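You operate a simulated robot arm through the tools that you are given. There is no shell and no other tool. Be economical: measure what you need, move in short steps, check, and stop when the job is done.

The job below is to be done with a simulated two-armed robot. You get a single attempt, and the scene is never put back.

Task
Move the cured purple Lucky sign to the green tray marked good.
Fine: cure time dial to off, orange clamp knob back to open, cure hood shut again; the gem stays on; leave the green Breezy sign. Where these are worked on the way, their far stop is far enough and under half their travel is too little: cure hood.

It is judged by the outcome, as a careful person would: the job done as asked, and still so three seconds after it is handed in. It fails if anything else is knocked over, pushed out of place, dropped, spilled or broken.

Robot
Two 7-joint arms with fingered hands on one trunk, on a base that drives. Base frame: it is fixed to the floor where the robot stands at the start and does not move with it; the origin is under the middle of the robot, x ahead of it, y to its left, z up; the surface under the hand at the start is at about z = 0.884. Units: m, degrees, N and s.
The left shoulder is at the start at [0.039, 0.185, 1.249], the right one opposite. With the tool pointing down near the work surface each hand reaches from about 0.1 to 0.8 m from the robot's upright axis, wherever it stands, measured 20 degrees to its own side. Places, roughly: cure hood [0.5, 0.5, 1]; cure time dial [0.5, 0.1, 0.9]; inside of the green good tray [0.5, -0.3, 0.9]; orange clamp knob [0.4, 0.4, 0.9]; teal gem (4x3x2 cm) [0.5, 0.5, 0.9]. Payload 4 kg a hand.
The tool frame of a hand sits at the grasp point between the pads (the TCP): z along the fingers, y along the line on which they close. The tips reach 0.026 m beyond it. Largest opening 0.132 m; the body of the gripper starts 0.073 m behind the TCP. The gripper is a hand of 3 fingers: y runs from the thumb to the fingers, the wrist lies at [0, 0, -0.224] in the tool frame.
Orientation is that of the tool frame in the base frame, as a unit quaternion [x, y, z, w]. With the fingers straight down and closing along the base's y, the tool's x points along the base's -x, its y along +y and its z along -z.

Tools
- The arms move only by the tool nudge_tool. It takes "left_moves", "right_moves" or both (then of equal length, played together; a hand with none holds still); each is a list of rows, each a list of 6 numbers: the shift along the tool's x, y, z in m, then the turn, a rotation vector about the tool's x, y, z in degrees. In form: [[tx, ty, tz, rx, ry, rz], ...]. A call has 1 to 12 rows; each row is the pose to reach, as a shift and turn from the pose commanded when the call began, along the tool's axes at that moment. Rows are played at 5 a second. More than 0.05 m and 8.6 degrees between two rows, and nothing of the call is played. A pose out of reach is approached as far as the arm can. The call stops where the force on the tool passes 40 N (or 10 N more than at its start, if that is more) or the arm is blocked; 0.2 s more then pass. In this call time passes only in rows, and 0.2 s behind the last. It gives the time, the measured TCP pose, the force on the tool (base axes), the opening and the grip force at its end, in the units of the frame above (readings bear some noise), with the torque about the TCP (base axes, N m) and any sound that the robot's microphone picked up.
- Cameras (640 x 400 px; columns grow to the right, rows downward): "scene" is now at [0.128, 0.0078, 1.473]; the picture's right is [0.09, -1.00, -0.01], its down [-0.61, -0.05, -0.79] and it looks along [0.78, 0.07, -0.62] (base axes); focal length 242 px, centre (320, 200). "left" rides on the left gripper at [-0.062, 0.003, -0.092] in its tool frame; the picture's right is [-0.05, -1.00, 0.00], its down [0.83, -0.04, -0.56] and it looks along [0.55, -0.03, 0.83] (tool axes); focal length 230 px, centre (320, 200). "right" rides on the right gripper at [0.062, 0.003, -0.092] in its tool frame; the picture's right is [-0.05, 1.00, 0.00], its down [-0.83, -0.04, -0.56] and it looks along [-0.55, -0.03, 0.83] (tool axes); focal length 230 px, centre (320, 200). There is no depth. A picture from a camera that has moved, and an enlarged one, comes with that camera's place and axes in the base frame and with its lens.
- get_image(camera): a new picture of that camera. No time passes.
- move_column(by): slides the trunk up (or, below 0, down) by that many m; the arms and the scene camera ride with it, the base frame stays. It gives what a move gives, with no picture.
- steer(legs): drives the robot by 1 to 6 legs, each [ahead, left, turn to the left] in m, m and degrees, along the robot's own axes; the way and the turn of a leg run together, so that a leg with both is an arc; at most 1.5 m and 180 degrees a leg. The arms and the cameras ride along, it lands a little off, and it stops where it bumps. It gives what a move gives.
- finger_targets(finger1, finger2, thumb_bend, hand): sets how far each is bent, from 0 (flat) to 1 (curled in); at 0.3 the hand is open as for a grip, at 0.7 the pads meet at the TCP. One left out holds its place. A second passes; each finger stops where it meets its share of the squeeze, and holds until it gets a number again. It is the only way to open and close the hand. It gives what a move gives, with no picture; readings hold the bend of each and the force on the fingers (four entries, about 0 where the hand has none), thumb and palm.
- turn_head(pan, tilt): turns the head with the scene camera to pan (to the left, within 86 degrees either way) and tilt (down, from -29 to 69), counted from straight ahead of the robot. It gives what a move gives.
- close_up(camera, box): a new picture of the part [left, top, right, bottom] of that camera's present view, enlarged. No time passes.
- hand_in(): hands the job in; it is judged then, once.

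Go step by step. Nothing tells you exact positions but the pictures and the camera data: compare them with the known pose of the tool, close in by small moves and look again before you grip or let go. The budget is 120 turns and 100 pictures, counting those below and the enlarged ones. Unless the task says otherwise, let go and move clear before handing in, and close with one line.

The tools are called after "Emit:" as name(argument=value, ...) on one line, values as JSON. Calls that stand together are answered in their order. nudge_tool: Moves the arms, as the interface text tells. Its arguments: {"type":"object","properties":{"left_moves":{"type":"array","items":{"type":"array","items":{"type":"number"}}},"right_moves":{"type":"array","items":{"type":"array","items":{"type":"number"}}}},"required":[]} The other tools are called the same way: move_column (by) slides the trunk up or down; finger_targets (finger1, finger2, thumb_bend, hand) moves the fingers one by one; steer (legs) drives the base; turn_head (pan, tilt) turns the head that bears the scene camera; get_image (camera) takes a picture; close_up (camera, box) takes an enlarged picture of a part of a camera's view; hand_in () hands the job in.

At the start:

```text
clock: 0.0
left_ee_pos: [0.4211, 0.4584, 1.1922]
left_orientation: [0.0, 1.0, 0.0, 0.0]
left_wrist_force: [0.2, -0.1, 0.2]
left_ft_torque: [-0.01, 0.0, -0.02]
left_opening: 0.1316
left_gripper_force: 0.1
left_shape: jaw
left_bend: [0.3, 0.3, 0.3]
left_finger forces: [0.1, 0.0, 0.0, 0.0, 0.0, 0.0]
right_ee_pos: [0.5646, 0.0094, 1.2537]
right_orientation: [0.0, 1.0, 0.0, 0.001]
right_wrist_force: [0.5, -0.3, 0.1]
right_ft_torque: [0.0, 0.03, 0.0]
right_opening: 0.1318
right_gripper_force: 0.0
right_shape: jaw
right_bend: [0.3, 0.3, 0.3]
right_finger forces: [0.0, 0.1, 0.0, 0.0, 0.0, 0.1]
trunk travel left (down, up): [-0.279, 0.183]
robot x, y, heading: [0.0, -0.0022, -0.2]
head pan, tilt: [5.0, 33.1]
```

scene: 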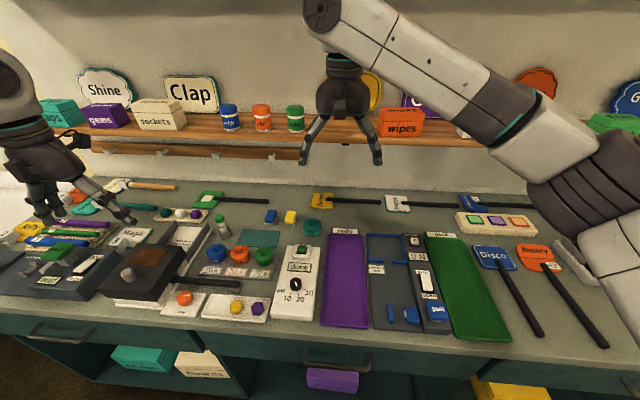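
right: 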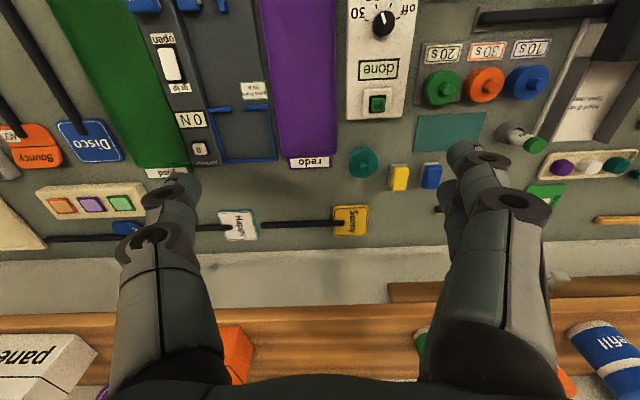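
left: 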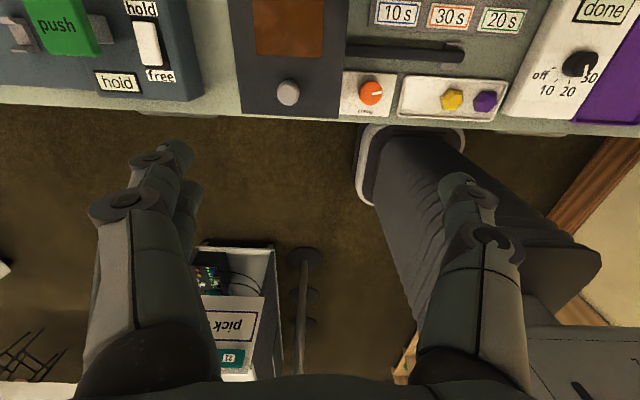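

I see a bench with the cure station (dark hood with brown window) on the left, a dial box, redo and good trays. I'll look closer at the cure station and the trays.

Emit:
close_up(camera="scene", box=[80, 200, 340, 340])

Emit:
close_up(camera="scene", box=[310, 180, 570, 350])

Emit:
close_up(camera="left", box=[220, 0, 640, 140])

```text
2.46 times, centred on (210, 270) of scene
camera zoom: at [0.128, 0.0078, 1.473], right [0.09, -1.0, -0.01], down [-0.61, -0.05, -0.79], along [0.78, 0.07, -0.62], focal length 597 px, centre (591, 28)
```

zoom: 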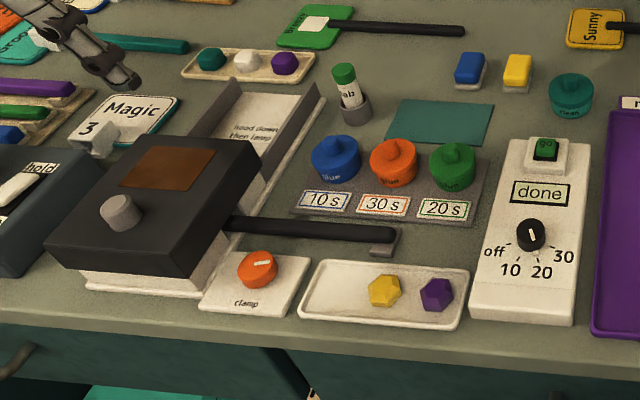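

```text
2.35 times, centred on (440, 265) of scene
camera zoom: at [0.128, 0.0078, 1.473], right [0.09, -1.0, -0.01], down [-0.61, -0.05, -0.79], along [0.78, 0.07, -0.62], focal length 571 px, centre (38, 47)
```

zoom: 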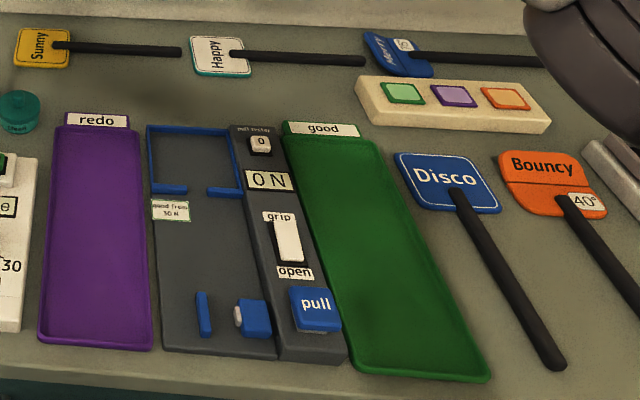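

```text
1.52 times, centred on (430, 70) of left
camera zoom: at [0.4821, 0.4628, 1.2846], right [0.05, -1.0, 0.0], down [-0.83, -0.04, 0.56], along [-0.55, -0.03, -0.83], focal length 351 px, centre (152, 398)
```

zoom: 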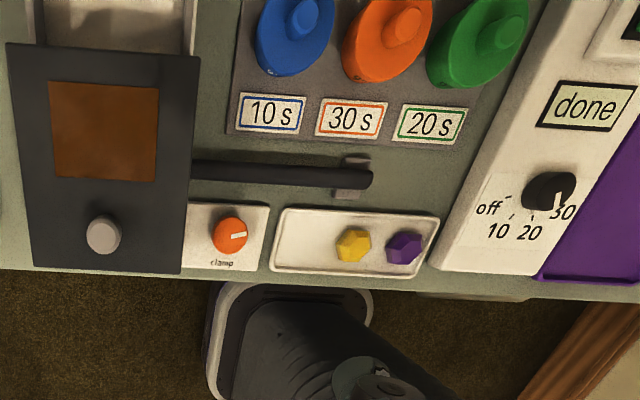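

The hood hides the sign, whose black handle sticks out to the right and rests on a small post. I need to know how the hood opens, so I zoom in more.

Emit:
close_up(camera="scene", box=[95, 215, 225, 325])

Emit:
nudge_tool(left_moves=[[-0.05, 0, 0, 0, 0, 0], [-0.1, 0, 0, 0, 0, 0], [-0.15, 0, 0, 0, 0, 0], [-0.2, 0, 0, 0, 0, 0]])

Emit:
get_image(camera="left")

```text
3.64 times, centred on (160, 270) of scene
camera zoom: at [0.128, 0.0078, 1.473], right [0.09, -1.0, -0.01], down [-0.61, -0.05, -0.79], along [0.78, 0.07, -0.62], focal length 882 px, centre (902, -54)
```

zoom: 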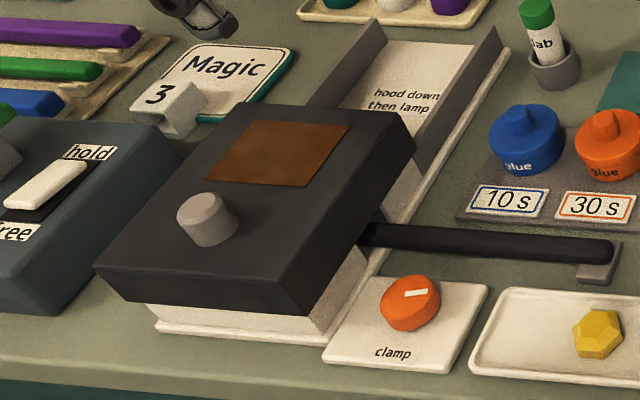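

```text
clock: 1.0
left_ee_pos: [0.6232, 0.4591, 1.1894]
left_orientation: [0.0, 1.0, 0.001, -0.001]
left_wrist_force: [0.1, -0.5, -0.7]
left_ft_torque: [0.0, 0.01, 0.01]
left_opening: 0.1316
left_gripper_force: 0.0
left_shape: jaw
left_bend: [0.3, 0.3, 0.3]
left_finger forces: [0.0, 0.1, 0.0, 0.0, 0.0, 0.0]
right_ee_pos: [0.5667, 0.0068, 1.252]
right_orientation: [0.001, 1.0, 0.0, -0.001]
right_wrist_force: [-0.1, -0.4, 1.1]
right_ft_torque: [0.0, 0.01, 0.02]
right_opening: 0.1319
right_gripper_force: 0.0
right_shape: jaw
right_bend: [0.3, 0.3, 0.3]
right_finger forces: [0.0, 0.1, 0.1, 0.1, 0.0, 0.0]
trunk travel left (down, up): [-0.279, 0.183]
robot x, y, heading: [-0.0008, 0.0, -0.2]
head pan, tilt: [5.0, 33.1]
```

```text
92 pictures are left
camera left: at [0.6848, 0.4625, 1.2829], right [0.05, -1.0, 0.0], down [-0.83, -0.04, 0.56], along [-0.56, -0.03, -0.83], focal length 230 px, centre (320, 200)
```

left: 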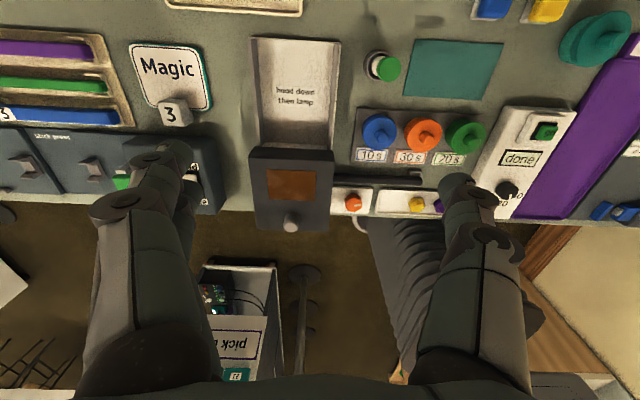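

The hood looks like it slides back over the grey rails. I now bring the right hand above the dial at about [0.476, 0.104, 0.92] and the left hand above the clamp and hood knob, for close views.

Emit:
nudge_tool(left_moves=[[0.035, -0.01, 0.018, 0, 0, 0], [0.07, -0.02, 0.036, 0, 0, 0], [0.105, -0.03, 0.054, 0, 0, 0], [0.14, -0.04, 0.072, 0, 0, 0], [0.175, -0.05, 0.09, 0, 0, 0], [0.208, -0.06, 0.11, 0, 0, 0]], right_moves=[[0.016, 0.016, 0.033, 0, 0, 0], [0.032, 0.032, 0.066, 0, 0, 0], [0.048, 0.048, 0.1, 0, 0, 0], [0.064, 0.064, 0.133, 0, 0, 0], [0.08, 0.08, 0.166, 0, 0, 0], [0.097, 0.097, 0.19, 0, 0, 0]])

Emit:
get_image(camera="left")

Emit:
get_image(camera="right")

Emit:
get_image(camera="scene")

```text
clock: 2.4
left_ee_pos: [0.411, 0.3989, 1.0822]
left_orientation: [-0.001, 1.0, 0.0, 0.001]
left_wrist_force: [0.0, -0.1, -0.6]
left_ft_torque: [-0.01, -0.01, -0.01]
left_opening: 0.132
left_gripper_force: 0.0
left_shape: jaw
left_bend: [0.3, 0.3, 0.3]
left_finger forces: [0.0, 0.1, 0.0, 0.1, 0.0, 0.1]
right_ee_pos: [0.465, 0.1057, 1.063]
right_orientation: [0.0, 1.0, 0.0, 0.0]
right_wrist_force: [0.2, -0.2, 0.5]
right_ft_torque: [-0.02, -0.01, -0.01]
right_opening: 0.1318
right_gripper_force: 0.0
right_shape: jaw
right_bend: [0.3, 0.3, 0.3]
right_finger forces: [0.0, 0.0, 0.0, 0.1, 0.0, 0.1]
trunk travel left (down, up): [-0.279, 0.183]
robot x, y, heading: [0.002, 0.0002, 0.0]
head pan, tilt: [5.0, 33.1]
```

```text
91 pictures are left
camera left: at [0.4726, 0.4027, 1.1756], right [0.05, -1.0, 0.0], down [-0.83, -0.04, 0.55], along [-0.55, -0.03, -0.83], focal length 230 px, centre (320, 200)
```

left: 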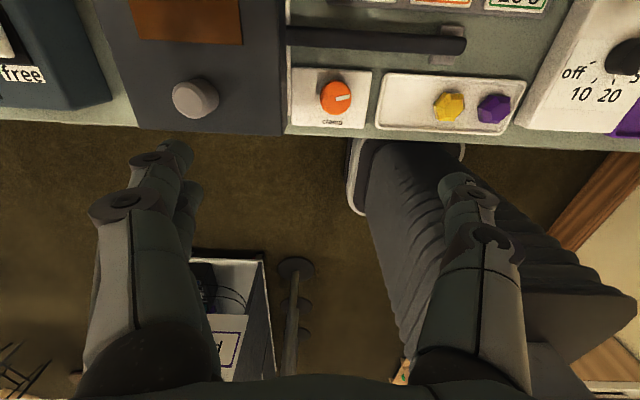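

```text
90 pictures are left
camera right: at [0.4021, 0.1095, 1.1551], right [0.05, 1.0, 0.0], down [0.83, -0.04, 0.56], along [0.56, -0.03, -0.83], focal length 230 px, centre (320, 200)
```

right: 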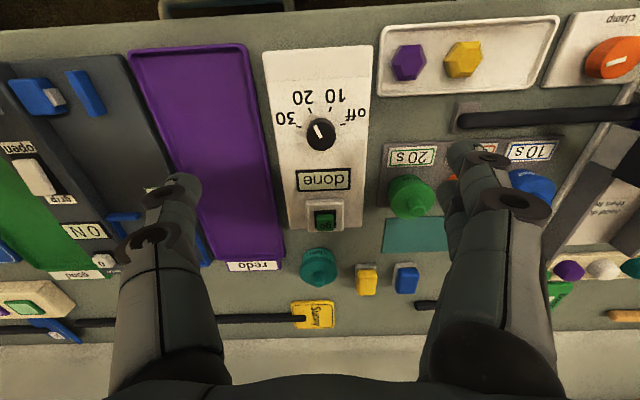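

```text
89 pictures are left
camera scene: at [0.1262, 0.0085, 1.4732], right [0.09, -1.0, -0.01], down [-0.61, -0.05, -0.79], along [0.79, 0.07, -0.62], focal length 242 px, centre (320, 200)
```

scene: 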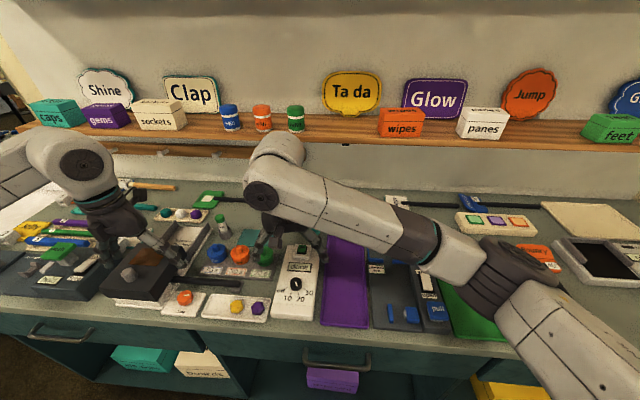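

Emit:
close_up(camera="right", box=[260, 60, 400, 250])

Emit:
close_up(camera="left", box=[80, 0, 500, 140])

```text
2.11 times, centred on (330, 155) of right
camera zoom: at [0.4021, 0.1095, 1.1551], right [0.05, 1.0, 0.0], down [0.83, -0.04, 0.56], along [0.56, -0.03, -0.83], focal length 484 px, centre (299, 295)
```

zoom: 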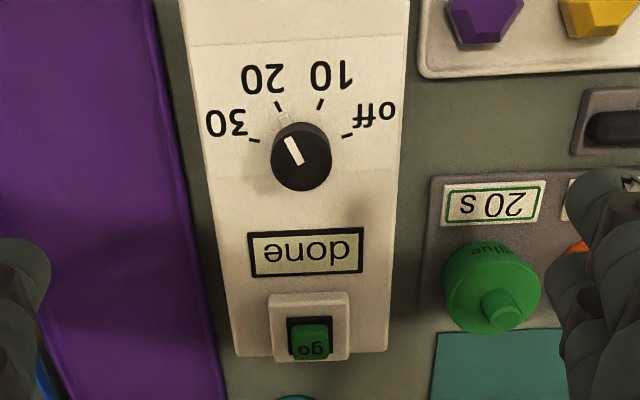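

```text
1.52 times, centred on (290, 70) of left
camera zoom: at [0.4726, 0.4027, 1.1756], right [0.05, -1.0, 0.0], down [-0.83, -0.04, 0.55], along [-0.55, -0.03, -0.83], focal length 351 px, centre (366, 398)
```

zoom: 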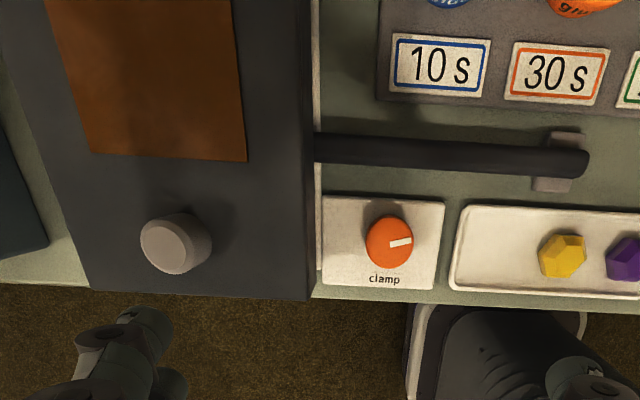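

The dial pointer is on 20, and off is about 120° clockwise. I pre-rotate the right hand by -60° and lower it over the dial with the fingers half closed.

Emit:
finger_targets(hand="right", finger1=0.48, finger2=0.48, thumb_bend=0.48)

Emit:
nudge_tool(right_moves=[[-0.002, 0, 0.01, 0, 0, -7.5], [-0.004, 0, 0.02, 0, 0, -15], [-0.006, 0, 0.03, 0, 0, -22.5], [-0.008, 0, 0.045, 0, 0, -30], [-0.01, 0, 0.06, 0, 0, -37.5], [-0.012, 0, 0.075, 0, 0, -45], [-0.013, 0, 0.09, 0, 0, -52.5], [-0.014, 0, 0.1, 0, 0, -60]])

Emit:
get_image(camera="right")

Emit:
close_up(camera="scene", box=[220, 200, 360, 330])

```text
clock: 3.4
left_ee_pos: [0.4119, 0.3986, 1.0824]
left_orientation: [0.0, 1.0, 0.0, 0.0]
left_wrist_force: [-0.7, 0.3, 0.7]
left_ft_torque: [-0.01, -0.04, 0.04]
left_opening: 0.1319
left_gripper_force: 0.0
left_shape: jaw
left_bend: [0.3, 0.3, 0.3]
left_finger forces: [0.1, 0.1, 0.0, 0.0, 0.0, 0.1]
right_ee_pos: [0.4677, 0.1052, 1.0628]
right_orientation: [0.0, 1.0, -0.001, 0.001]
right_wrist_force: [-0.2, -0.4, -0.3]
right_ft_torque: [-0.03, 0.01, 0.01]
right_opening: 0.0751
right_gripper_force: 0.0
right_shape: fingers
right_bend: [0.48, 0.48, 0.48]
right_finger forces: [0.0, 0.0, 0.0, 0.0, 0.0, 0.1]
trunk travel left (down, up): [-0.279, 0.183]
robot x, y, heading: [0.0007, -0.0037, -0.1]
head pan, tilt: [5.0, 33.1]
```

```text
clock: 5.2
left_ee_pos: [0.4127, 0.3982, 1.082]
left_orientation: [0.0, 1.0, 0.0, 0.0]
left_wrist_force: [-0.1, 0.5, -0.1]
left_ft_torque: [0.0, 0.0, 0.01]
left_opening: 0.1321
left_gripper_force: 0.2
left_shape: jaw
left_bend: [0.3, 0.3, 0.3]
left_finger forces: [0.0, 0.1, 0.1, 0.0, 0.1, 0.0]
right_ee_pos: [0.4809, 0.1046, 0.9628]
right_orientation: [-0.501, 0.865, 0.0, 0.0]
right_wrist_force: [-0.1, -0.4, 0.4]
right_ft_torque: [-0.02, 0.01, -0.03]
right_opening: 0.0753
right_gripper_force: 0.1
right_shape: fingers
right_bend: [0.48, 0.48, 0.48]
right_finger forces: [0.0, 0.1, 0.1, 0.0, 0.0, 0.1]
trunk travel left (down, up): [-0.279, 0.183]
robot x, y, heading: [-0.0013, 0.0036, -0.1]
head pan, tilt: [5.0, 33.1]
```

```text
86 pictures are left
camera right: at [0.4464, 0.0536, 1.0549], right [-0.84, 0.54, 0.0], down [0.45, 0.7, 0.56], along [0.3, 0.47, -0.83], focal length 230 px, centre (320, 200)
```

right: 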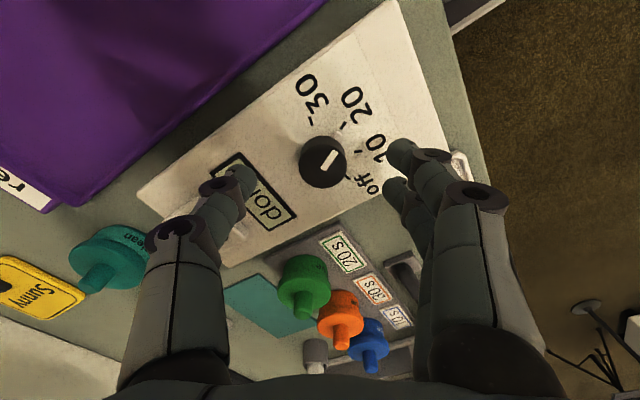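

```text
3.08 times, centred on (290, 265) of scene
camera zoom: at [0.1281, 0.0078, 1.473], right [0.09, -1.0, -0.01], down [-0.61, -0.05, -0.79], along [0.78, 0.07, -0.62], focal length 746 px, centre (412, 0)
```

zoom: 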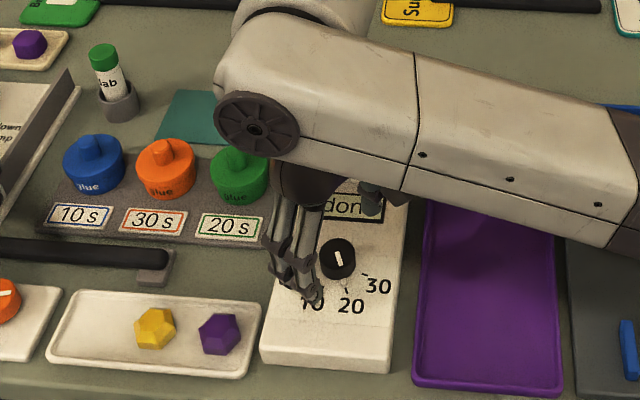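

The dial is almost under the TCP. I lower 3 cm with a small correction, then look.

Emit:
nudge_tool(right_moves=[[0, 0.0025, 0.01, 0, 0, 0], [0, 0.0045, 0.02, 0, 0, 0], [0, 0.0045, 0.03, 0, 0, 0]])

Emit:
get_image(camera="right")

Emit:
close_up(camera="scene", box=[260, 230, 340, 330])

```text
clock: 6.0
left_ee_pos: [0.4094, 0.3975, 1.0852]
left_orientation: [-0.001, 1.0, 0.002, 0.002]
left_wrist_force: [-0.2, 0.2, 0.0]
left_ft_torque: [0.03, 0.0, 0.0]
left_opening: 0.1318
left_gripper_force: 0.0
left_shape: jaw
left_bend: [0.3, 0.3, 0.3]
left_finger forces: [0.1, 0.1, 0.1, 0.0, 0.0, 0.0]
right_ee_pos: [0.4764, 0.1072, 0.9403]
right_orientation: [-0.5, 0.866, 0.0, 0.007]
right_wrist_force: [1.5, -2.9, 39.3]
right_ft_torque: [0.51, 1.31, 0.03]
right_opening: 0.0755
right_gripper_force: 19.4
right_shape: fingers
right_bend: [0.51, 0.5, 0.48]
right_finger forces: [21.1, 14.1, 0.0, 0.0, 4.1, 0.0]
trunk travel left (down, up): [-0.279, 0.183]
robot x, y, heading: [-0.0018, 0.0004, -0.1]
head pan, tilt: [5.0, 33.1]
```

```text
84 pictures are left
camera right: at [0.4407, 0.0552, 1.0313], right [-0.84, 0.54, 0.0], down [0.45, 0.69, 0.57], along [0.31, 0.47, -0.82], focal length 230 px, centre (320, 200)
```

right: 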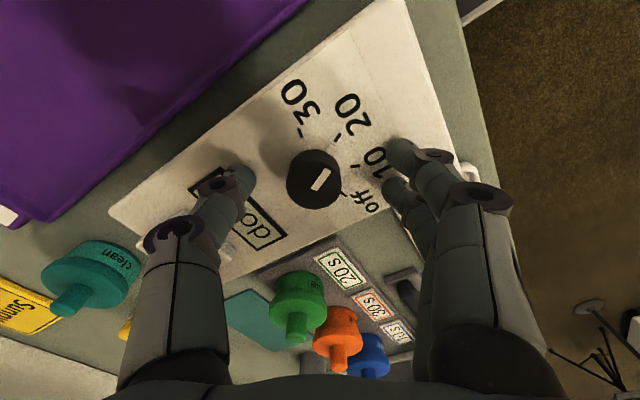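

```text
4.00 times, centred on (300, 280) of scene
camera zoom: at [0.1235, 0.0058, 1.4741], right [0.09, -1.0, -0.01], down [-0.61, -0.05, -0.79], along [0.79, 0.07, -0.61], focal length 970 px, centre (400, -120)
```

zoom: 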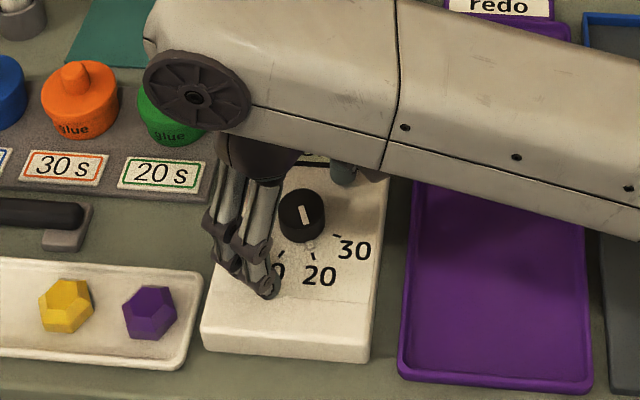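

The fingertips touched the panel at about z = 0.915. I lift 6 mm, center on the knob and close on it gently.

Emit:
nudge_tool(right_moves=[[0, 0, -0.006, 0, 0, 0], [0.006, 0.001, -0.006, 0, 0, 0]])

Emit:
finger_targets(hand="right", finger1=0.66, finger2=0.66, thumb_bend=0.66)

Emit:
get_image(camera="right")

```text
clock: 6.6
left_ee_pos: [0.4119, 0.398, 1.0832]
left_orientation: [0.0, 1.0, 0.0, 0.001]
left_wrist_force: [-0.1, -0.3, -0.9]
left_ft_torque: [0.0, 0.0, -0.02]
left_opening: 0.1319
left_gripper_force: 0.1
left_shape: jaw
left_bend: [0.3, 0.3, 0.3]
left_finger forces: [0.1, 0.1, 0.0, 0.1, 0.0, 0.0]
right_ee_pos: [0.4728, 0.1031, 0.9392]
right_orientation: [-0.5, 0.866, 0.001, 0.001]
right_wrist_force: [5.6, 7.6, 25.7]
right_ft_torque: [0.58, 0.42, -0.28]
right_opening: 0.0758
right_gripper_force: 12.7
right_shape: fingers
right_bend: [0.5, 0.5, 0.48]
right_finger forces: [10.5, 9.9, 0.1, 0.1, 5.5, 0.0]
trunk travel left (down, up): [-0.279, 0.183]
robot x, y, heading: [-0.0007, 0.0006, 0.1]
head pan, tilt: [5.0, 33.1]
```

```text
clock: 7.6
left_ee_pos: [0.4124, 0.3962, 1.0835]
left_orientation: [0.0, 1.0, 0.001, 0.0]
left_wrist_force: [0.2, -0.5, -0.4]
left_ft_torque: [0.01, 0.01, -0.02]
left_opening: 0.132
left_gripper_force: 0.0
left_shape: jaw
left_bend: [0.3, 0.3, 0.3]
left_finger forces: [0.0, 0.1, 0.0, 0.0, 0.0, 0.0]
right_ee_pos: [0.4722, 0.1012, 0.9388]
right_orientation: [-0.5, 0.866, -0.001, -0.001]
right_wrist_force: [0.6, -8.4, 11.5]
right_ft_torque: [-0.36, -0.24, -0.16]
right_opening: 0.0244
right_gripper_force: 8.9
right_shape: fingers
right_bend: [0.66, 0.64, 0.65]
right_finger forces: [0.0, 1.7, 0.1, 0.0, 17.1, 0.1]
trunk travel left (down, up): [-0.279, 0.183]
robot x, y, heading: [-0.0038, -0.0029, -0.0]
head pan, tilt: [5.0, 33.1]
```

```text
82 pictures are left
camera right: at [0.4378, 0.0495, 1.0305], right [-0.84, 0.55, 0.0], down [0.45, 0.7, 0.55], along [0.3, 0.46, -0.83], focal length 230 px, centre (320, 200)
```

right: 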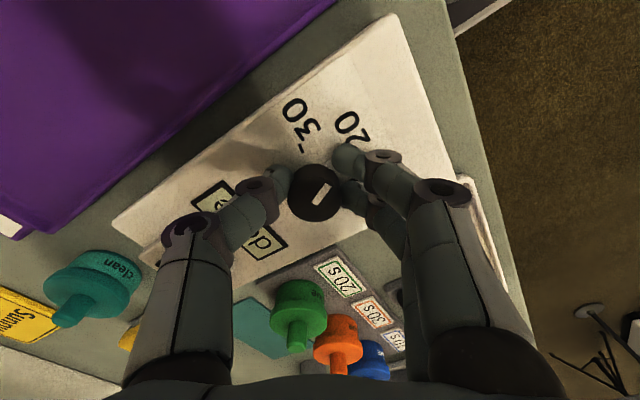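

The knob is between thumb and fingers. I ease up 3 mm, shift a little and tighten.

Emit:
nudge_tool(right_moves=[[-0.003, 0.0, -0.003, 0, 0, 0]])

Emit:
finger_targets(hand="right", finger1=0.74, finger2=0.74, thumb_bend=0.7)

Emit:
close_up(camera="right", box=[220, 80, 420, 260])

```text
clock: 8.0
left_ee_pos: [0.4137, 0.3976, 1.0818]
left_orientation: [0.0, 1.0, 0.0, -0.001]
left_wrist_force: [0.3, 0.2, -0.2]
left_ft_torque: [0.03, 0.01, -0.02]
left_opening: 0.1319
left_gripper_force: 0.0
left_shape: jaw
left_bend: [0.3, 0.3, 0.3]
left_finger forces: [0.1, 0.0, 0.1, 0.0, 0.1, 0.0]
right_ee_pos: [0.4753, 0.1041, 0.9399]
right_orientation: [-0.501, 0.866, 0.0, -0.002]
right_wrist_force: [2.2, -4.6, -3.1]
right_ft_torque: [-0.12, -0.01, -0.09]
right_opening: 0.0255
right_gripper_force: 3.1
right_shape: fingers
right_bend: [0.66, 0.64, 0.63]
right_finger forces: [0.1, 0.9, 0.1, 0.1, 6.1, 0.1]
trunk travel left (down, up): [-0.279, 0.183]
robot x, y, heading: [-0.0012, 0.0007, 0.1]
head pan, tilt: [5.0, 33.1]
```

```text
clock: 9.0
left_ee_pos: [0.4133, 0.3974, 1.082]
left_orientation: [0.0, 1.0, 0.0, 0.0]
left_wrist_force: [0.1, -0.6, 0.8]
left_ft_torque: [-0.02, 0.02, 0.04]
left_opening: 0.1323
left_gripper_force: 0.0
left_shape: jaw
left_bend: [0.3, 0.3, 0.3]
left_finger forces: [0.0, 0.0, 0.1, 0.0, 0.1, 0.1]
right_ee_pos: [0.475, 0.1054, 0.941]
right_orientation: [-0.5, 0.866, 0.0, 0.0]
right_wrist_force: [-1.6, -2.4, -14.1]
right_ft_torque: [-0.05, 0.12, -0.03]
right_opening: 0.0211
right_gripper_force: 11.2
right_shape: fingers
right_bend: [0.71, 0.69, 0.64]
right_finger forces: [5.3, 6.6, 0.0, 0.1, 9.7, 0.1]
trunk travel left (down, up): [-0.279, 0.183]
robot x, y, heading: [-0.001, -0.0014, 0.3]
head pan, tilt: [5.0, 33.1]
```

```text
2.22 times, centred on (320, 170) of right
camera zoom: at [0.4404, 0.0538, 1.0332], right [-0.84, 0.54, 0.0], down [0.45, 0.7, 0.55], along [0.3, 0.47, -0.83], focal length 511 px, centre (320, 267)
```

zoom: 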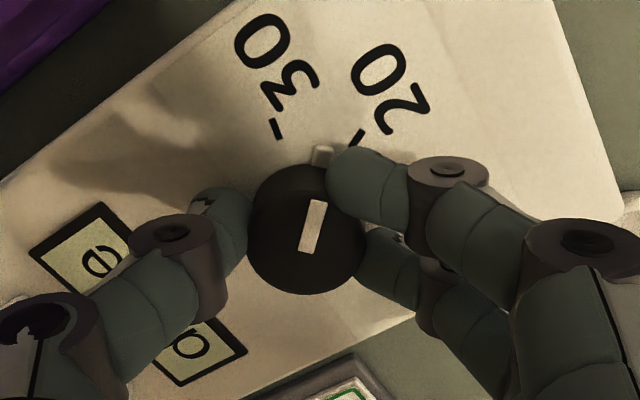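

The grip is balanced (5/7/10 N). I turn the dial clockwise in steps, first 60°.

Emit:
nudge_tool(right_moves=[[0, 0, 0, 0, 0, 7.5], [0, 0, 0, 0, 0, 15], [0, 0, 0, 0, 0, 22.5], [0, 0, 0, 0, 0, 30], [0, 0, 0, 0, 0, 37.5], [0, 0, 0, 0, 0, 45], [0, 0, 0, 0, 0, 52.5], [0, 0, 0, 0, 0, 60]])

Emit:
close_up(camera="right", box=[220, 80, 420, 260])

```text
clock: 10.8
left_ee_pos: [0.413, 0.3998, 1.0815]
left_orientation: [0.0, 1.0, -0.001, 0.0]
left_wrist_force: [0.3, -0.2, -1.1]
left_ft_torque: [0.0, -0.02, -0.04]
left_opening: 0.1318
left_gripper_force: 0.1
left_shape: jaw
left_bend: [0.3, 0.3, 0.3]
left_finger forces: [0.0, 0.0, 0.0, 0.0, 0.0, 0.0]
right_ee_pos: [0.4755, 0.1066, 0.9427]
right_orientation: [0.0, 1.0, 0.0, 0.0]
right_wrist_force: [1.6, 8.7, -9.3]
right_ft_torque: [0.15, 0.0, 0.06]
right_opening: 0.0197
right_gripper_force: 11.9
right_shape: fingers
right_bend: [0.71, 0.69, 0.65]
right_finger forces: [7.0, 10.3, 0.1, 0.1, 7.2, 0.1]
trunk travel left (down, up): [-0.279, 0.183]
robot x, y, heading: [-0.0001, -0.0023, 0.0]
head pan, tilt: [5.0, 33.1]
```

```text
2.22 times, centred on (320, 170) of right
camera zoom: at [0.4128, 0.1102, 1.0341], right [0.05, 1.0, 0.0], down [0.83, -0.04, 0.55], along [0.55, -0.03, -0.83], focal length 511 px, centre (320, 267)
```

zoom: 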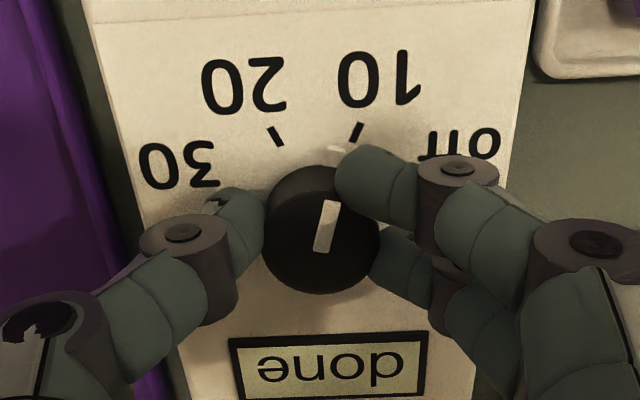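

The dial followed the hand and is now about on 10. I turn another 55°.

Emit:
nudge_tool(right_moves=[[0, 0, 0, 0, 0, 7.5], [0, 0, 0, 0, 0, 15], [0, 0, 0, 0, 0, 22.5], [0, 0, 0, 0, 0, 30], [0, 0, 0, 0, 0, 37.5], [0, 0, 0, 0, 0, 45], [0, 0, 0, 0, 0, 52]])

Emit:
close_up(camera="right", box=[220, 80, 420, 260])

```text
clock: 12.4
left_ee_pos: [0.4138, 0.4009, 1.0815]
left_orientation: [0.001, 1.0, -0.001, 0.0]
left_wrist_force: [-0.2, -0.2, -0.2]
left_ft_torque: [0.0, 0.01, 0.01]
left_opening: 0.1318
left_gripper_force: 0.0
left_shape: jaw
left_bend: [0.3, 0.3, 0.3]
left_finger forces: [0.0, 0.0, 0.0, 0.1, 0.0, 0.1]
right_ee_pos: [0.4763, 0.1072, 0.9426]
right_orientation: [0.44, 0.898, 0.0, 0.0]
right_wrist_force: [5.3, 17.8, -1.2]
right_ft_torque: [0.36, -0.16, 0.11]
right_opening: 0.0198
right_gripper_force: 15.6
right_shape: fingers
right_bend: [0.71, 0.69, 0.66]
right_finger forces: [13.2, 11.7, 0.1, 0.0, 6.3, 0.0]
trunk travel left (down, up): [-0.279, 0.183]
robot x, y, heading: [0.0003, -0.0003, 0.1]
head pan, tilt: [5.0, 33.1]
```

```text
2.22 times, centred on (320, 170) of right
camera zoom: at [0.4389, 0.1588, 1.0339], right [0.82, 0.57, 0.0], down [0.48, -0.68, 0.56], along [0.32, -0.46, -0.83], focal length 511 px, centre (320, 267)
```

zoom: 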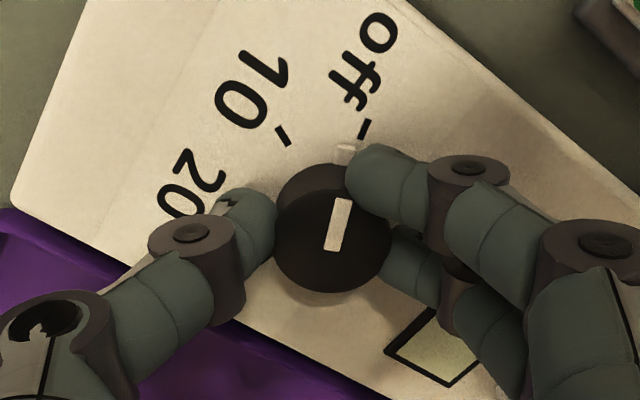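

The pointer nub is nearly at "off"; I add 8° and release.

Emit:
nudge_tool(right_moves=[[0, 0, 0, 0, 0, 4], [0, 0, 0, 0, 0, 9]])

Emit:
finger_targets(hand="right", finger1=0.45, finger2=0.45, thumb_bend=0.45)

Emit:
nudge_tool(right_moves=[[0, 0, -0.03, 0, 0, 0], [0, 0, -0.06, 0, 0, 0]])

Emit:
get_image(camera="right")

```text
clock: 13.0
left_ee_pos: [0.4127, 0.4003, 1.0804]
left_orientation: [0.0, 1.0, -0.001, 0.0]
left_wrist_force: [-0.2, 0.0, -0.5]
left_ft_torque: [0.02, -0.02, 0.0]
left_opening: 0.1321
left_gripper_force: 0.3
left_shape: jaw
left_bend: [0.3, 0.3, 0.3]
left_finger forces: [0.0, 0.0, 0.0, 0.1, 0.0, 0.0]
right_ee_pos: [0.4756, 0.1075, 0.9431]
right_orientation: [0.507, 0.862, 0.0, 0.0]
right_wrist_force: [6.6, 20.2, 0.6]
right_ft_torque: [0.4, -0.16, 0.16]
right_opening: 0.0199
right_gripper_force: 16.8
right_shape: fingers
right_bend: [0.71, 0.69, 0.67]
right_finger forces: [15.8, 11.5, 0.0, 0.1, 6.1, 0.1]
trunk travel left (down, up): [-0.279, 0.183]
robot x, y, heading: [-0.002, -0.0027, 0.0]
head pan, tilt: [5.0, 33.1]
```

```text
clock: 14.0
left_ee_pos: [0.4126, 0.3984, 1.082]
left_orientation: [0.0, 1.0, 0.0, 0.0]
left_wrist_force: [0.6, 0.1, 0.1]
left_ft_torque: [-0.01, -0.05, -0.01]
left_opening: 0.1316
left_gripper_force: 0.0
left_shape: jaw
left_bend: [0.3, 0.3, 0.3]
left_finger forces: [0.0, 0.1, 0.0, 0.0, 0.0, 0.1]
right_ee_pos: [0.4757, 0.1043, 0.9433]
right_orientation: [0.508, 0.861, 0.0, 0.0]
right_wrist_force: [0.7, -0.8, -0.2]
right_ft_torque: [0.0, 0.03, 0.03]
right_opening: 0.084
right_gripper_force: 0.0
right_shape: fingers
right_bend: [0.45, 0.45, 0.45]
right_finger forces: [0.0, 0.0, 0.1, 0.0, 0.1, 0.1]
trunk travel left (down, up): [-0.279, 0.183]
robot x, y, heading: [-0.0005, -0.0005, -0.3]
head pan, tilt: [5.0, 33.1]
```

```text
clock: 14.6
left_ee_pos: [0.4138, 0.3983, 1.0824]
left_orientation: [0.0, 1.0, -0.001, 0.0]
left_wrist_force: [-0.8, 0.7, 0.8]
left_ft_torque: [-0.01, -0.01, 0.01]
left_opening: 0.1319
left_gripper_force: 0.1
left_shape: jaw
left_bend: [0.3, 0.3, 0.3]
left_finger forces: [0.0, 0.1, 0.0, 0.1, 0.0, 0.0]
right_ee_pos: [0.4744, 0.1041, 1.003]
right_orientation: [0.507, 0.862, 0.0, 0.0]
right_wrist_force: [-0.2, 0.0, -0.8]
right_ft_torque: [-0.01, 0.01, 0.0]
right_opening: 0.084
right_gripper_force: 0.0
right_shape: fingers
right_bend: [0.45, 0.45, 0.45]
right_finger forces: [0.0, 0.1, 0.0, 0.1, 0.0, 0.0]
trunk travel left (down, up): [-0.279, 0.183]
robot x, y, heading: [0.0004, 0.0005, 0.1]
head pan, tilt: [5.0, 33.1]
```

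```text
78 pictures are left
camera right: at [0.446, 0.1611, 1.0945], right [0.9, 0.44, 0.0], down [0.36, -0.75, 0.56], along [0.24, -0.5, -0.83], focal length 230 px, centre (320, 200)
```

right: 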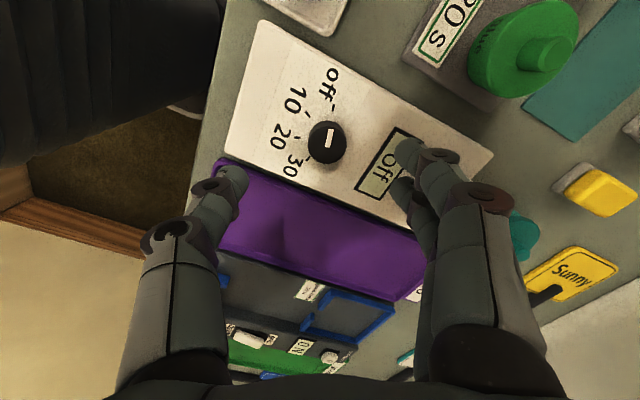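

The display reads "off", so the dial is done. I park the right hand up and to the right, and bring the left hand over the hood knob turned to close along x.

Emit:
nudge_tool(right_moves=[[0, 0, -0.03, 0, 0, 0], [-0.01, -0.006, -0.06, 0, 0, -6], [-0.03, -0.017, -0.09, 0, 0, -12], [-0.05, -0.028, -0.12, 0, 0, -19], [-0.075, -0.042, -0.14, 0, 0, -26], [-0.1, -0.055, -0.15, 0, 0, -33], [-0.125, -0.07, -0.15, 0, 0, -40], [-0.15, -0.083, -0.15, 0, 0, -47], [-0.175, -0.097, -0.15, 0, 0, -54], [-0.19, -0.1, -0.15, 0, 0, -61], [-0.19, -0.1, -0.15, 0, 0, -61], [-0.19, -0.1, -0.15, 0, 0, -61]], left_moves=[[-0.002, 0.009, 0, 0, 0, -7.5], [-0.004, 0.018, 0, 0, 0, -15], [-0.006, 0.027, 0, 0, 0, -22.5], [-0.008, 0.036, 0, 0, 0, -30], [-0.01, 0.045, 0, 0, 0, -37.5], [-0.012, 0.054, 0, 0, 0, -45], [-0.014, 0.063, 0, 0, 0, -52.5], [-0.016, 0.072, 0, 0, 0, -60], [-0.018, 0.081, 0, 0, 0, -67.5], [-0.019, 0.09, 0, 0, 0, -75], [-0.019, 0.099, 0, 0, 0, -82.5], [-0.019, 0.103, 0.01, 0, 0, -90]])

Emit:
finger_targets(hand="left", finger1=0.42, finger2=0.42, thumb_bend=0.42)

Emit:
get_image(camera="left")

Emit:
get_image(camera="scene")

```text
clock: 17.2
left_ee_pos: [0.432, 0.502, 1.072]
left_orientation: [0.708, -0.706, 0.0, 0.0]
left_wrist_force: [0.1, 0.3, 0.4]
left_ft_torque: [0.0, -0.01, 0.03]
left_opening: 0.1319
left_gripper_force: 0.0
left_shape: jaw
left_bend: [0.3, 0.3, 0.3]
left_finger forces: [0.1, 0.1, 0.0, 0.0, 0.1, 0.0]
right_ee_pos: [0.4787, -0.1097, 1.1522]
right_orientation: [-0.001, 1.0, 0.0, 0.0]
right_wrist_force: [-0.3, 1.2, -0.6]
right_ft_torque: [-0.02, 0.03, 0.01]
right_opening: 0.084
right_gripper_force: 0.0
right_shape: fingers
right_bend: [0.45, 0.45, 0.45]
right_finger forces: [0.1, 0.0, 0.0, 0.0, 0.0, 0.0]
trunk travel left (down, up): [-0.279, 0.183]
robot x, y, heading: [-0.0024, 0.0014, -0.0]
head pan, tilt: [5.0, 33.1]
```

```text
clock: 18.2
left_ee_pos: [0.432, 0.502, 1.0728]
left_orientation: [-0.707, 0.708, 0.0, 0.0]
left_wrist_force: [-0.5, -0.6, 0.6]
left_ft_torque: [0.0, 0.02, 0.0]
left_opening: 0.0955
left_gripper_force: 0.0
left_shape: fingers
left_bend: [0.42, 0.42, 0.42]
left_finger forces: [0.0, 0.1, 0.0, 0.0, 0.0, 0.0]
right_ee_pos: [0.4792, -0.1112, 1.1532]
right_orientation: [0.0, 1.0, 0.0, 0.0]
right_wrist_force: [-0.4, -0.2, 0.0]
right_ft_torque: [0.01, 0.0, 0.01]
right_opening: 0.0841
right_gripper_force: 0.1
right_shape: fingers
right_bend: [0.45, 0.45, 0.45]
right_finger forces: [0.1, 0.0, 0.0, 0.0, 0.0, 0.0]
trunk travel left (down, up): [-0.279, 0.183]
robot x, y, heading: [-0.0002, 0.0001, -0.0]
head pan, tilt: [5.0, 33.1]
```

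```text
77 pictures are left
camera left: at [0.4284, 0.5642, 1.165], right [1.0, 0.05, 0.0], down [0.04, -0.83, 0.56], along [0.03, -0.55, -0.83], focal length 230 px, centre (320, 200)
```

left: 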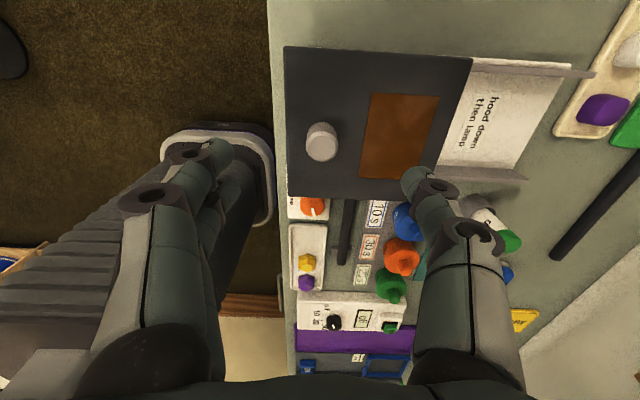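

```text
76 pictures are left
camera scene: at [0.128, 0.0078, 1.473], right [0.09, -1.0, -0.01], down [-0.61, -0.05, -0.79], along [0.78, 0.07, -0.62], focal length 242 px, centre (320, 200)
```

scene: 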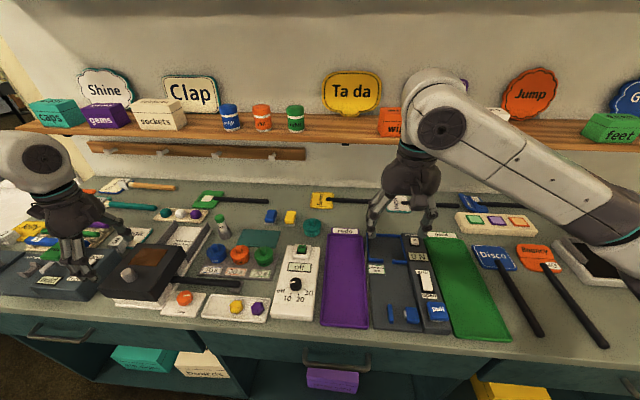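

The hood knob is right below the left TCP, top at about z = 0.98. I descend guarded around it.

Emit:
nudge_tool(left_moves=[[0, 0, 0.03, 0, 0, 0], [0, 0, 0.055, 0, 0, 0], [0, 0, 0.07, 0, 0, 0], [0, 0, 0.078, 0, 0, 0]])

Emit:
get_image(camera="left")

Emit:
close_up(camera="scene", box=[0, 190, 220, 330])

```text
clock: 19.2
left_ee_pos: [0.4306, 0.5009, 0.9959]
left_orientation: [0.708, -0.707, 0.0, -0.002]
left_wrist_force: [-1.7, 2.4, 9.0]
left_ft_torque: [0.06, -0.54, 0.1]
left_opening: 0.097
left_gripper_force: 4.6
left_shape: fingers
left_bend: [0.42, 0.42, 0.42]
left_finger forces: [0.0, 0.1, 0.0, 0.1, 9.2, 0.0]
right_ee_pos: [0.4781, -0.1104, 1.1531]
right_orientation: [0.0, 1.0, 0.0, 0.0]
right_wrist_force: [0.0, 0.9, 0.6]
right_ft_torque: [0.03, 0.0, 0.0]
right_opening: 0.0842
right_gripper_force: 0.0
right_shape: fingers
right_bend: [0.45, 0.45, 0.45]
right_finger forces: [0.0, 0.0, 0.0, 0.0, 0.0, 0.1]
trunk travel left (down, up): [-0.279, 0.183]
robot x, y, heading: [-0.0021, -0.0007, -0.2]
head pan, tilt: [5.0, 33.1]
```

```text
75 pictures are left
camera left: at [0.4272, 0.5636, 1.089], right [1.0, 0.05, 0.0], down [0.04, -0.83, 0.55], along [0.03, -0.55, -0.83], focal length 230 px, centre (320, 200)
```

left: 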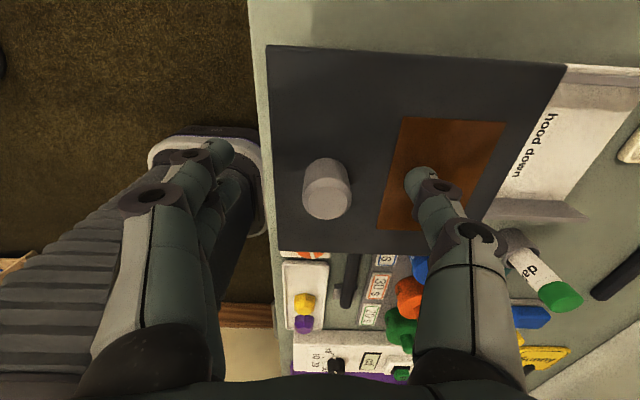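

```text
2.86 times, centred on (110, 260) of scene
camera zoom: at [0.1261, 0.0065, 1.4734], right [0.09, -1.0, -0.01], down [-0.61, -0.05, -0.79], along [0.79, 0.07, -0.61], focal length 693 px, centre (920, 29)
```

zoom: 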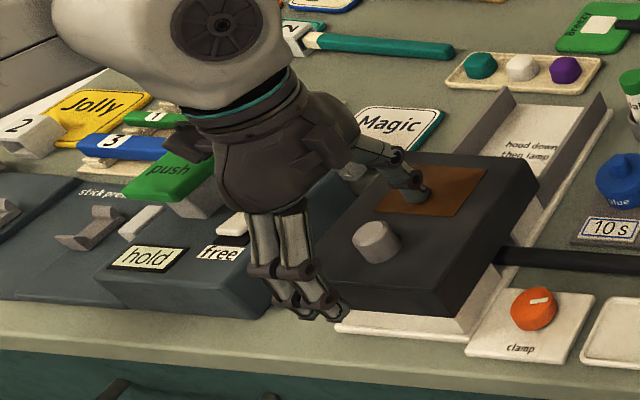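

The thumb touches the hood top at z ≈ 0.968; the fingers straddle the knob. I raise slightly, shift forward 5 mm, and close on the knob.

Emit:
nudge_tool(left_moves=[[0, 0, -0.004, 0, 0, 0], [0, -0.005, -0.003, 0, 0, 0]])

Emit:
finger_targets(hand="left", finger1=0.62, finger2=0.62, thumb_bend=0.62)

Emit:
get_image(camera="left")

```text
clock: 19.8
left_ee_pos: [0.4358, 0.5017, 0.9972]
left_orientation: [-0.707, 0.707, 0.001, -0.001]
left_wrist_force: [-1.3, -0.7, 4.8]
left_ft_torque: [-0.01, -0.24, 0.04]
left_opening: 0.0947
left_gripper_force: 2.7
left_shape: fingers
left_bend: [0.42, 0.42, 0.42]
left_finger forces: [0.0, 0.1, 0.0, 0.1, 5.1, 0.1]
right_ee_pos: [0.4776, -0.1105, 1.1532]
right_orientation: [0.0, 1.0, 0.0, 0.0]
right_wrist_force: [0.6, -0.2, -1.0]
right_ft_torque: [0.0, -0.01, -0.02]
right_opening: 0.0839
right_gripper_force: 0.1
right_shape: fingers
right_bend: [0.45, 0.45, 0.45]
right_finger forces: [0.0, 0.1, 0.1, 0.0, 0.0, 0.0]
trunk travel left (down, up): [-0.279, 0.183]
robot x, y, heading: [0.005, 0.0044, -0.3]
head pan, tilt: [5.0, 33.1]
```

```text
clock: 20.8
left_ee_pos: [0.4357, 0.5002, 0.9974]
left_orientation: [0.707, -0.707, 0.0, -0.001]
left_wrist_force: [0.4, 0.0, 10.0]
left_ft_torque: [0.01, -0.33, 0.03]
left_opening: 0.0372
left_gripper_force: 7.8
left_shape: fingers
left_bend: [0.59, 0.59, 0.61]
left_finger forces: [1.8, 1.8, 0.0, 0.0, 11.9, 0.1]
right_ee_pos: [0.4784, -0.1107, 1.1538]
right_orientation: [0.0, 1.0, -0.001, 0.0]
right_wrist_force: [0.3, 0.8, 0.6]
right_ft_torque: [0.0, 0.0, 0.0]
right_opening: 0.0846
right_gripper_force: 0.0
right_shape: fingers
right_bend: [0.45, 0.45, 0.45]
right_finger forces: [0.1, 0.0, 0.1, 0.0, 0.1, 0.0]
trunk travel left (down, up): [-0.279, 0.183]
robot x, y, heading: [-0.0023, 0.0006, -0.2]
head pan, tilt: [5.0, 33.1]
```

```text
73 pictures are left
camera left: at [0.4331, 0.5635, 1.0905], right [1.0, 0.05, 0.0], down [0.04, -0.83, 0.55], along [0.03, -0.55, -0.83], focal length 230 px, centre (320, 200)
```

left: 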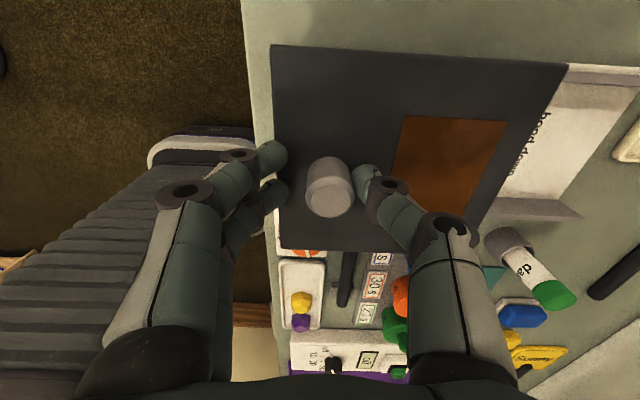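

The knob is between the fingers. I tighten, then try sliding the hood back (+x) by 3 cm.

Emit:
finger_targets(hand="left", finger1=0.68, finger2=0.68, thumb_bend=0.64)

Emit:
nudge_tool(left_moves=[[0, -0.01, -0.002, 0, 0, 0], [0, -0.02, -0.002, 0, 0, 0], [0, -0.03, -0.002, 0, 0, 0]])

Emit:
get_image(camera="left")

```text
clock: 21.8
left_ee_pos: [0.4364, 0.5016, 0.9973]
left_orientation: [0.707, -0.707, 0.0, 0.0]
left_wrist_force: [-1.6, -0.8, 5.0]
left_ft_torque: [-0.05, -0.06, 0.03]
left_opening: 0.0204
left_gripper_force: 4.4
left_shape: fingers
left_bend: [0.67, 0.65, 0.64]
left_finger forces: [0.4, 3.3, 0.0, 0.0, 5.5, 0.0]
right_ee_pos: [0.4787, -0.1104, 1.1533]
right_orientation: [0.0, 1.0, 0.0, 0.0]
right_wrist_force: [-0.6, -0.5, -0.3]
right_ft_torque: [-0.03, 0.01, -0.01]
right_opening: 0.0843
right_gripper_force: 0.0
right_shape: fingers
right_bend: [0.45, 0.45, 0.45]
right_finger forces: [0.0, 0.0, 0.2, 0.1, 0.0, 0.1]
trunk travel left (down, up): [-0.279, 0.183]
robot x, y, heading: [0.0023, -0.0045, -0.1]
head pan, tilt: [5.0, 33.1]
```

```text
clock: 22.6
left_ee_pos: [0.4672, 0.5018, 0.9975]
left_orientation: [0.707, -0.707, 0.0, 0.0]
left_wrist_force: [-0.2, -1.7, -2.1]
left_ft_torque: [-0.04, 0.03, 0.0]
left_opening: 0.0201
left_gripper_force: 3.0
left_shape: fingers
left_bend: [0.68, 0.65, 0.63]
left_finger forces: [0.1, 2.8, 0.0, 0.0, 1.8, 0.0]
right_ee_pos: [0.48, -0.1104, 1.1524]
right_orientation: [0.0, 1.0, 0.0, 0.0]
right_wrist_force: [-0.1, -0.3, 0.3]
right_ft_torque: [0.01, 0.02, 0.0]
right_opening: 0.0842
right_gripper_force: 0.2
right_shape: fingers
right_bend: [0.45, 0.45, 0.45]
right_finger forces: [0.0, 0.0, 0.1, 0.0, 0.1, 0.0]
trunk travel left (down, up): [-0.279, 0.183]
robot x, y, heading: [-0.0004, -0.0, 0.0]
head pan, tilt: [5.0, 33.1]
```

```text
72 pictures are left
camera left: at [0.4642, 0.5641, 1.0911], right [1.0, 0.05, 0.0], down [0.04, -0.83, 0.56], along [0.03, -0.55, -0.83], focal length 230 px, centre (320, 200)
```

left: 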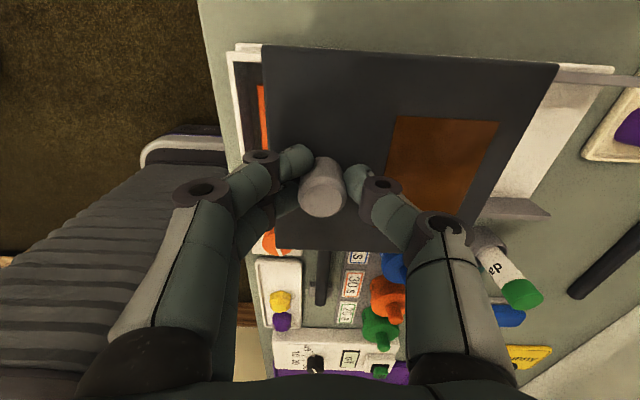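

The hood slides back freely. I keep pushing towards its far stop.

Emit:
nudge_tool(left_moves=[[0, -0.015, 0, 0, 0, 0], [0, -0.03, 0, 0, 0, 0], [0, -0.045, 0, 0, 0, 0], [0, -0.06, 0, 0, 0, 0], [0, -0.075, 0, 0, 0, 0], [0, -0.09, 0, 0, 0, 0], [0, -0.105, 0, 0, 0, 0], [0, -0.12, 0, 0, 0, 0]])

Emit:
get_image(camera="left")

Emit:
close_up(camera="scene", box=[80, 190, 280, 330])

```text
clock: 24.4
left_ee_pos: [0.582, 0.5015, 1.0003]
left_orientation: [0.708, -0.706, 0.0, 0.0]
left_wrist_force: [-17.0, -3.6, 3.5]
left_ft_torque: [-0.08, 0.47, 0.01]
left_opening: 0.027
left_gripper_force: 9.5
left_shape: fingers
left_bend: [0.62, 0.58, 0.64]
left_finger forces: [6.0, 13.1, 0.0, 0.1, 0.1, 0.1]
right_ee_pos: [0.4757, -0.1101, 1.1555]
right_orientation: [-0.001, 1.0, -0.001, 0.002]
right_wrist_force: [-0.3, -0.9, 0.0]
right_ft_torque: [0.0, 0.01, -0.01]
right_opening: 0.0843
right_gripper_force: 0.1
right_shape: fingers
right_bend: [0.45, 0.45, 0.45]
right_finger forces: [0.1, 0.1, 0.0, 0.1, 0.0, 0.1]
trunk travel left (down, up): [-0.279, 0.183]
robot x, y, heading: [-0.0025, 0.0009, 0.1]
head pan, tilt: [5.0, 33.1]
```

```text
71 pictures are left
camera left: at [0.5791, 0.5645, 1.0937], right [1.0, 0.05, 0.0], down [0.05, -0.83, 0.55], along [0.03, -0.55, -0.83], focal length 230 px, centre (320, 200)
```

left: 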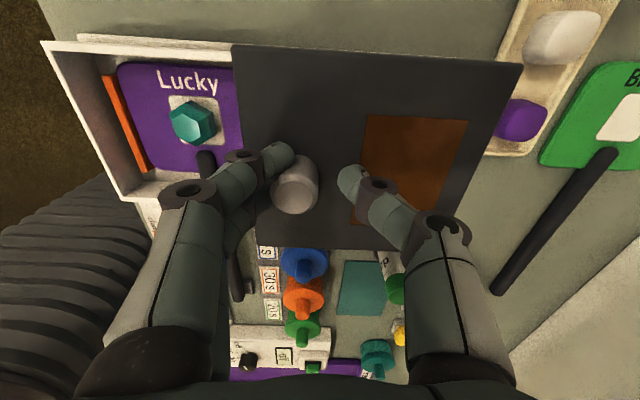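

```text
2.86 times, centred on (180, 260) of scene
camera zoom: at [0.1238, 0.0067, 1.4734], right [0.09, -1.0, -0.01], down [-0.61, -0.05, -0.79], along [0.79, 0.07, -0.61], focal length 693 px, centre (720, 29)
```

zoom: 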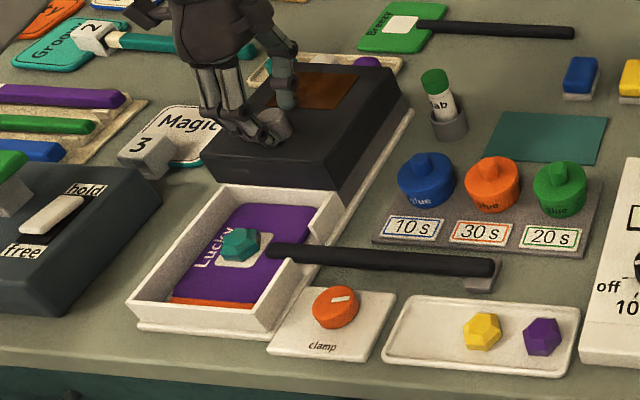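

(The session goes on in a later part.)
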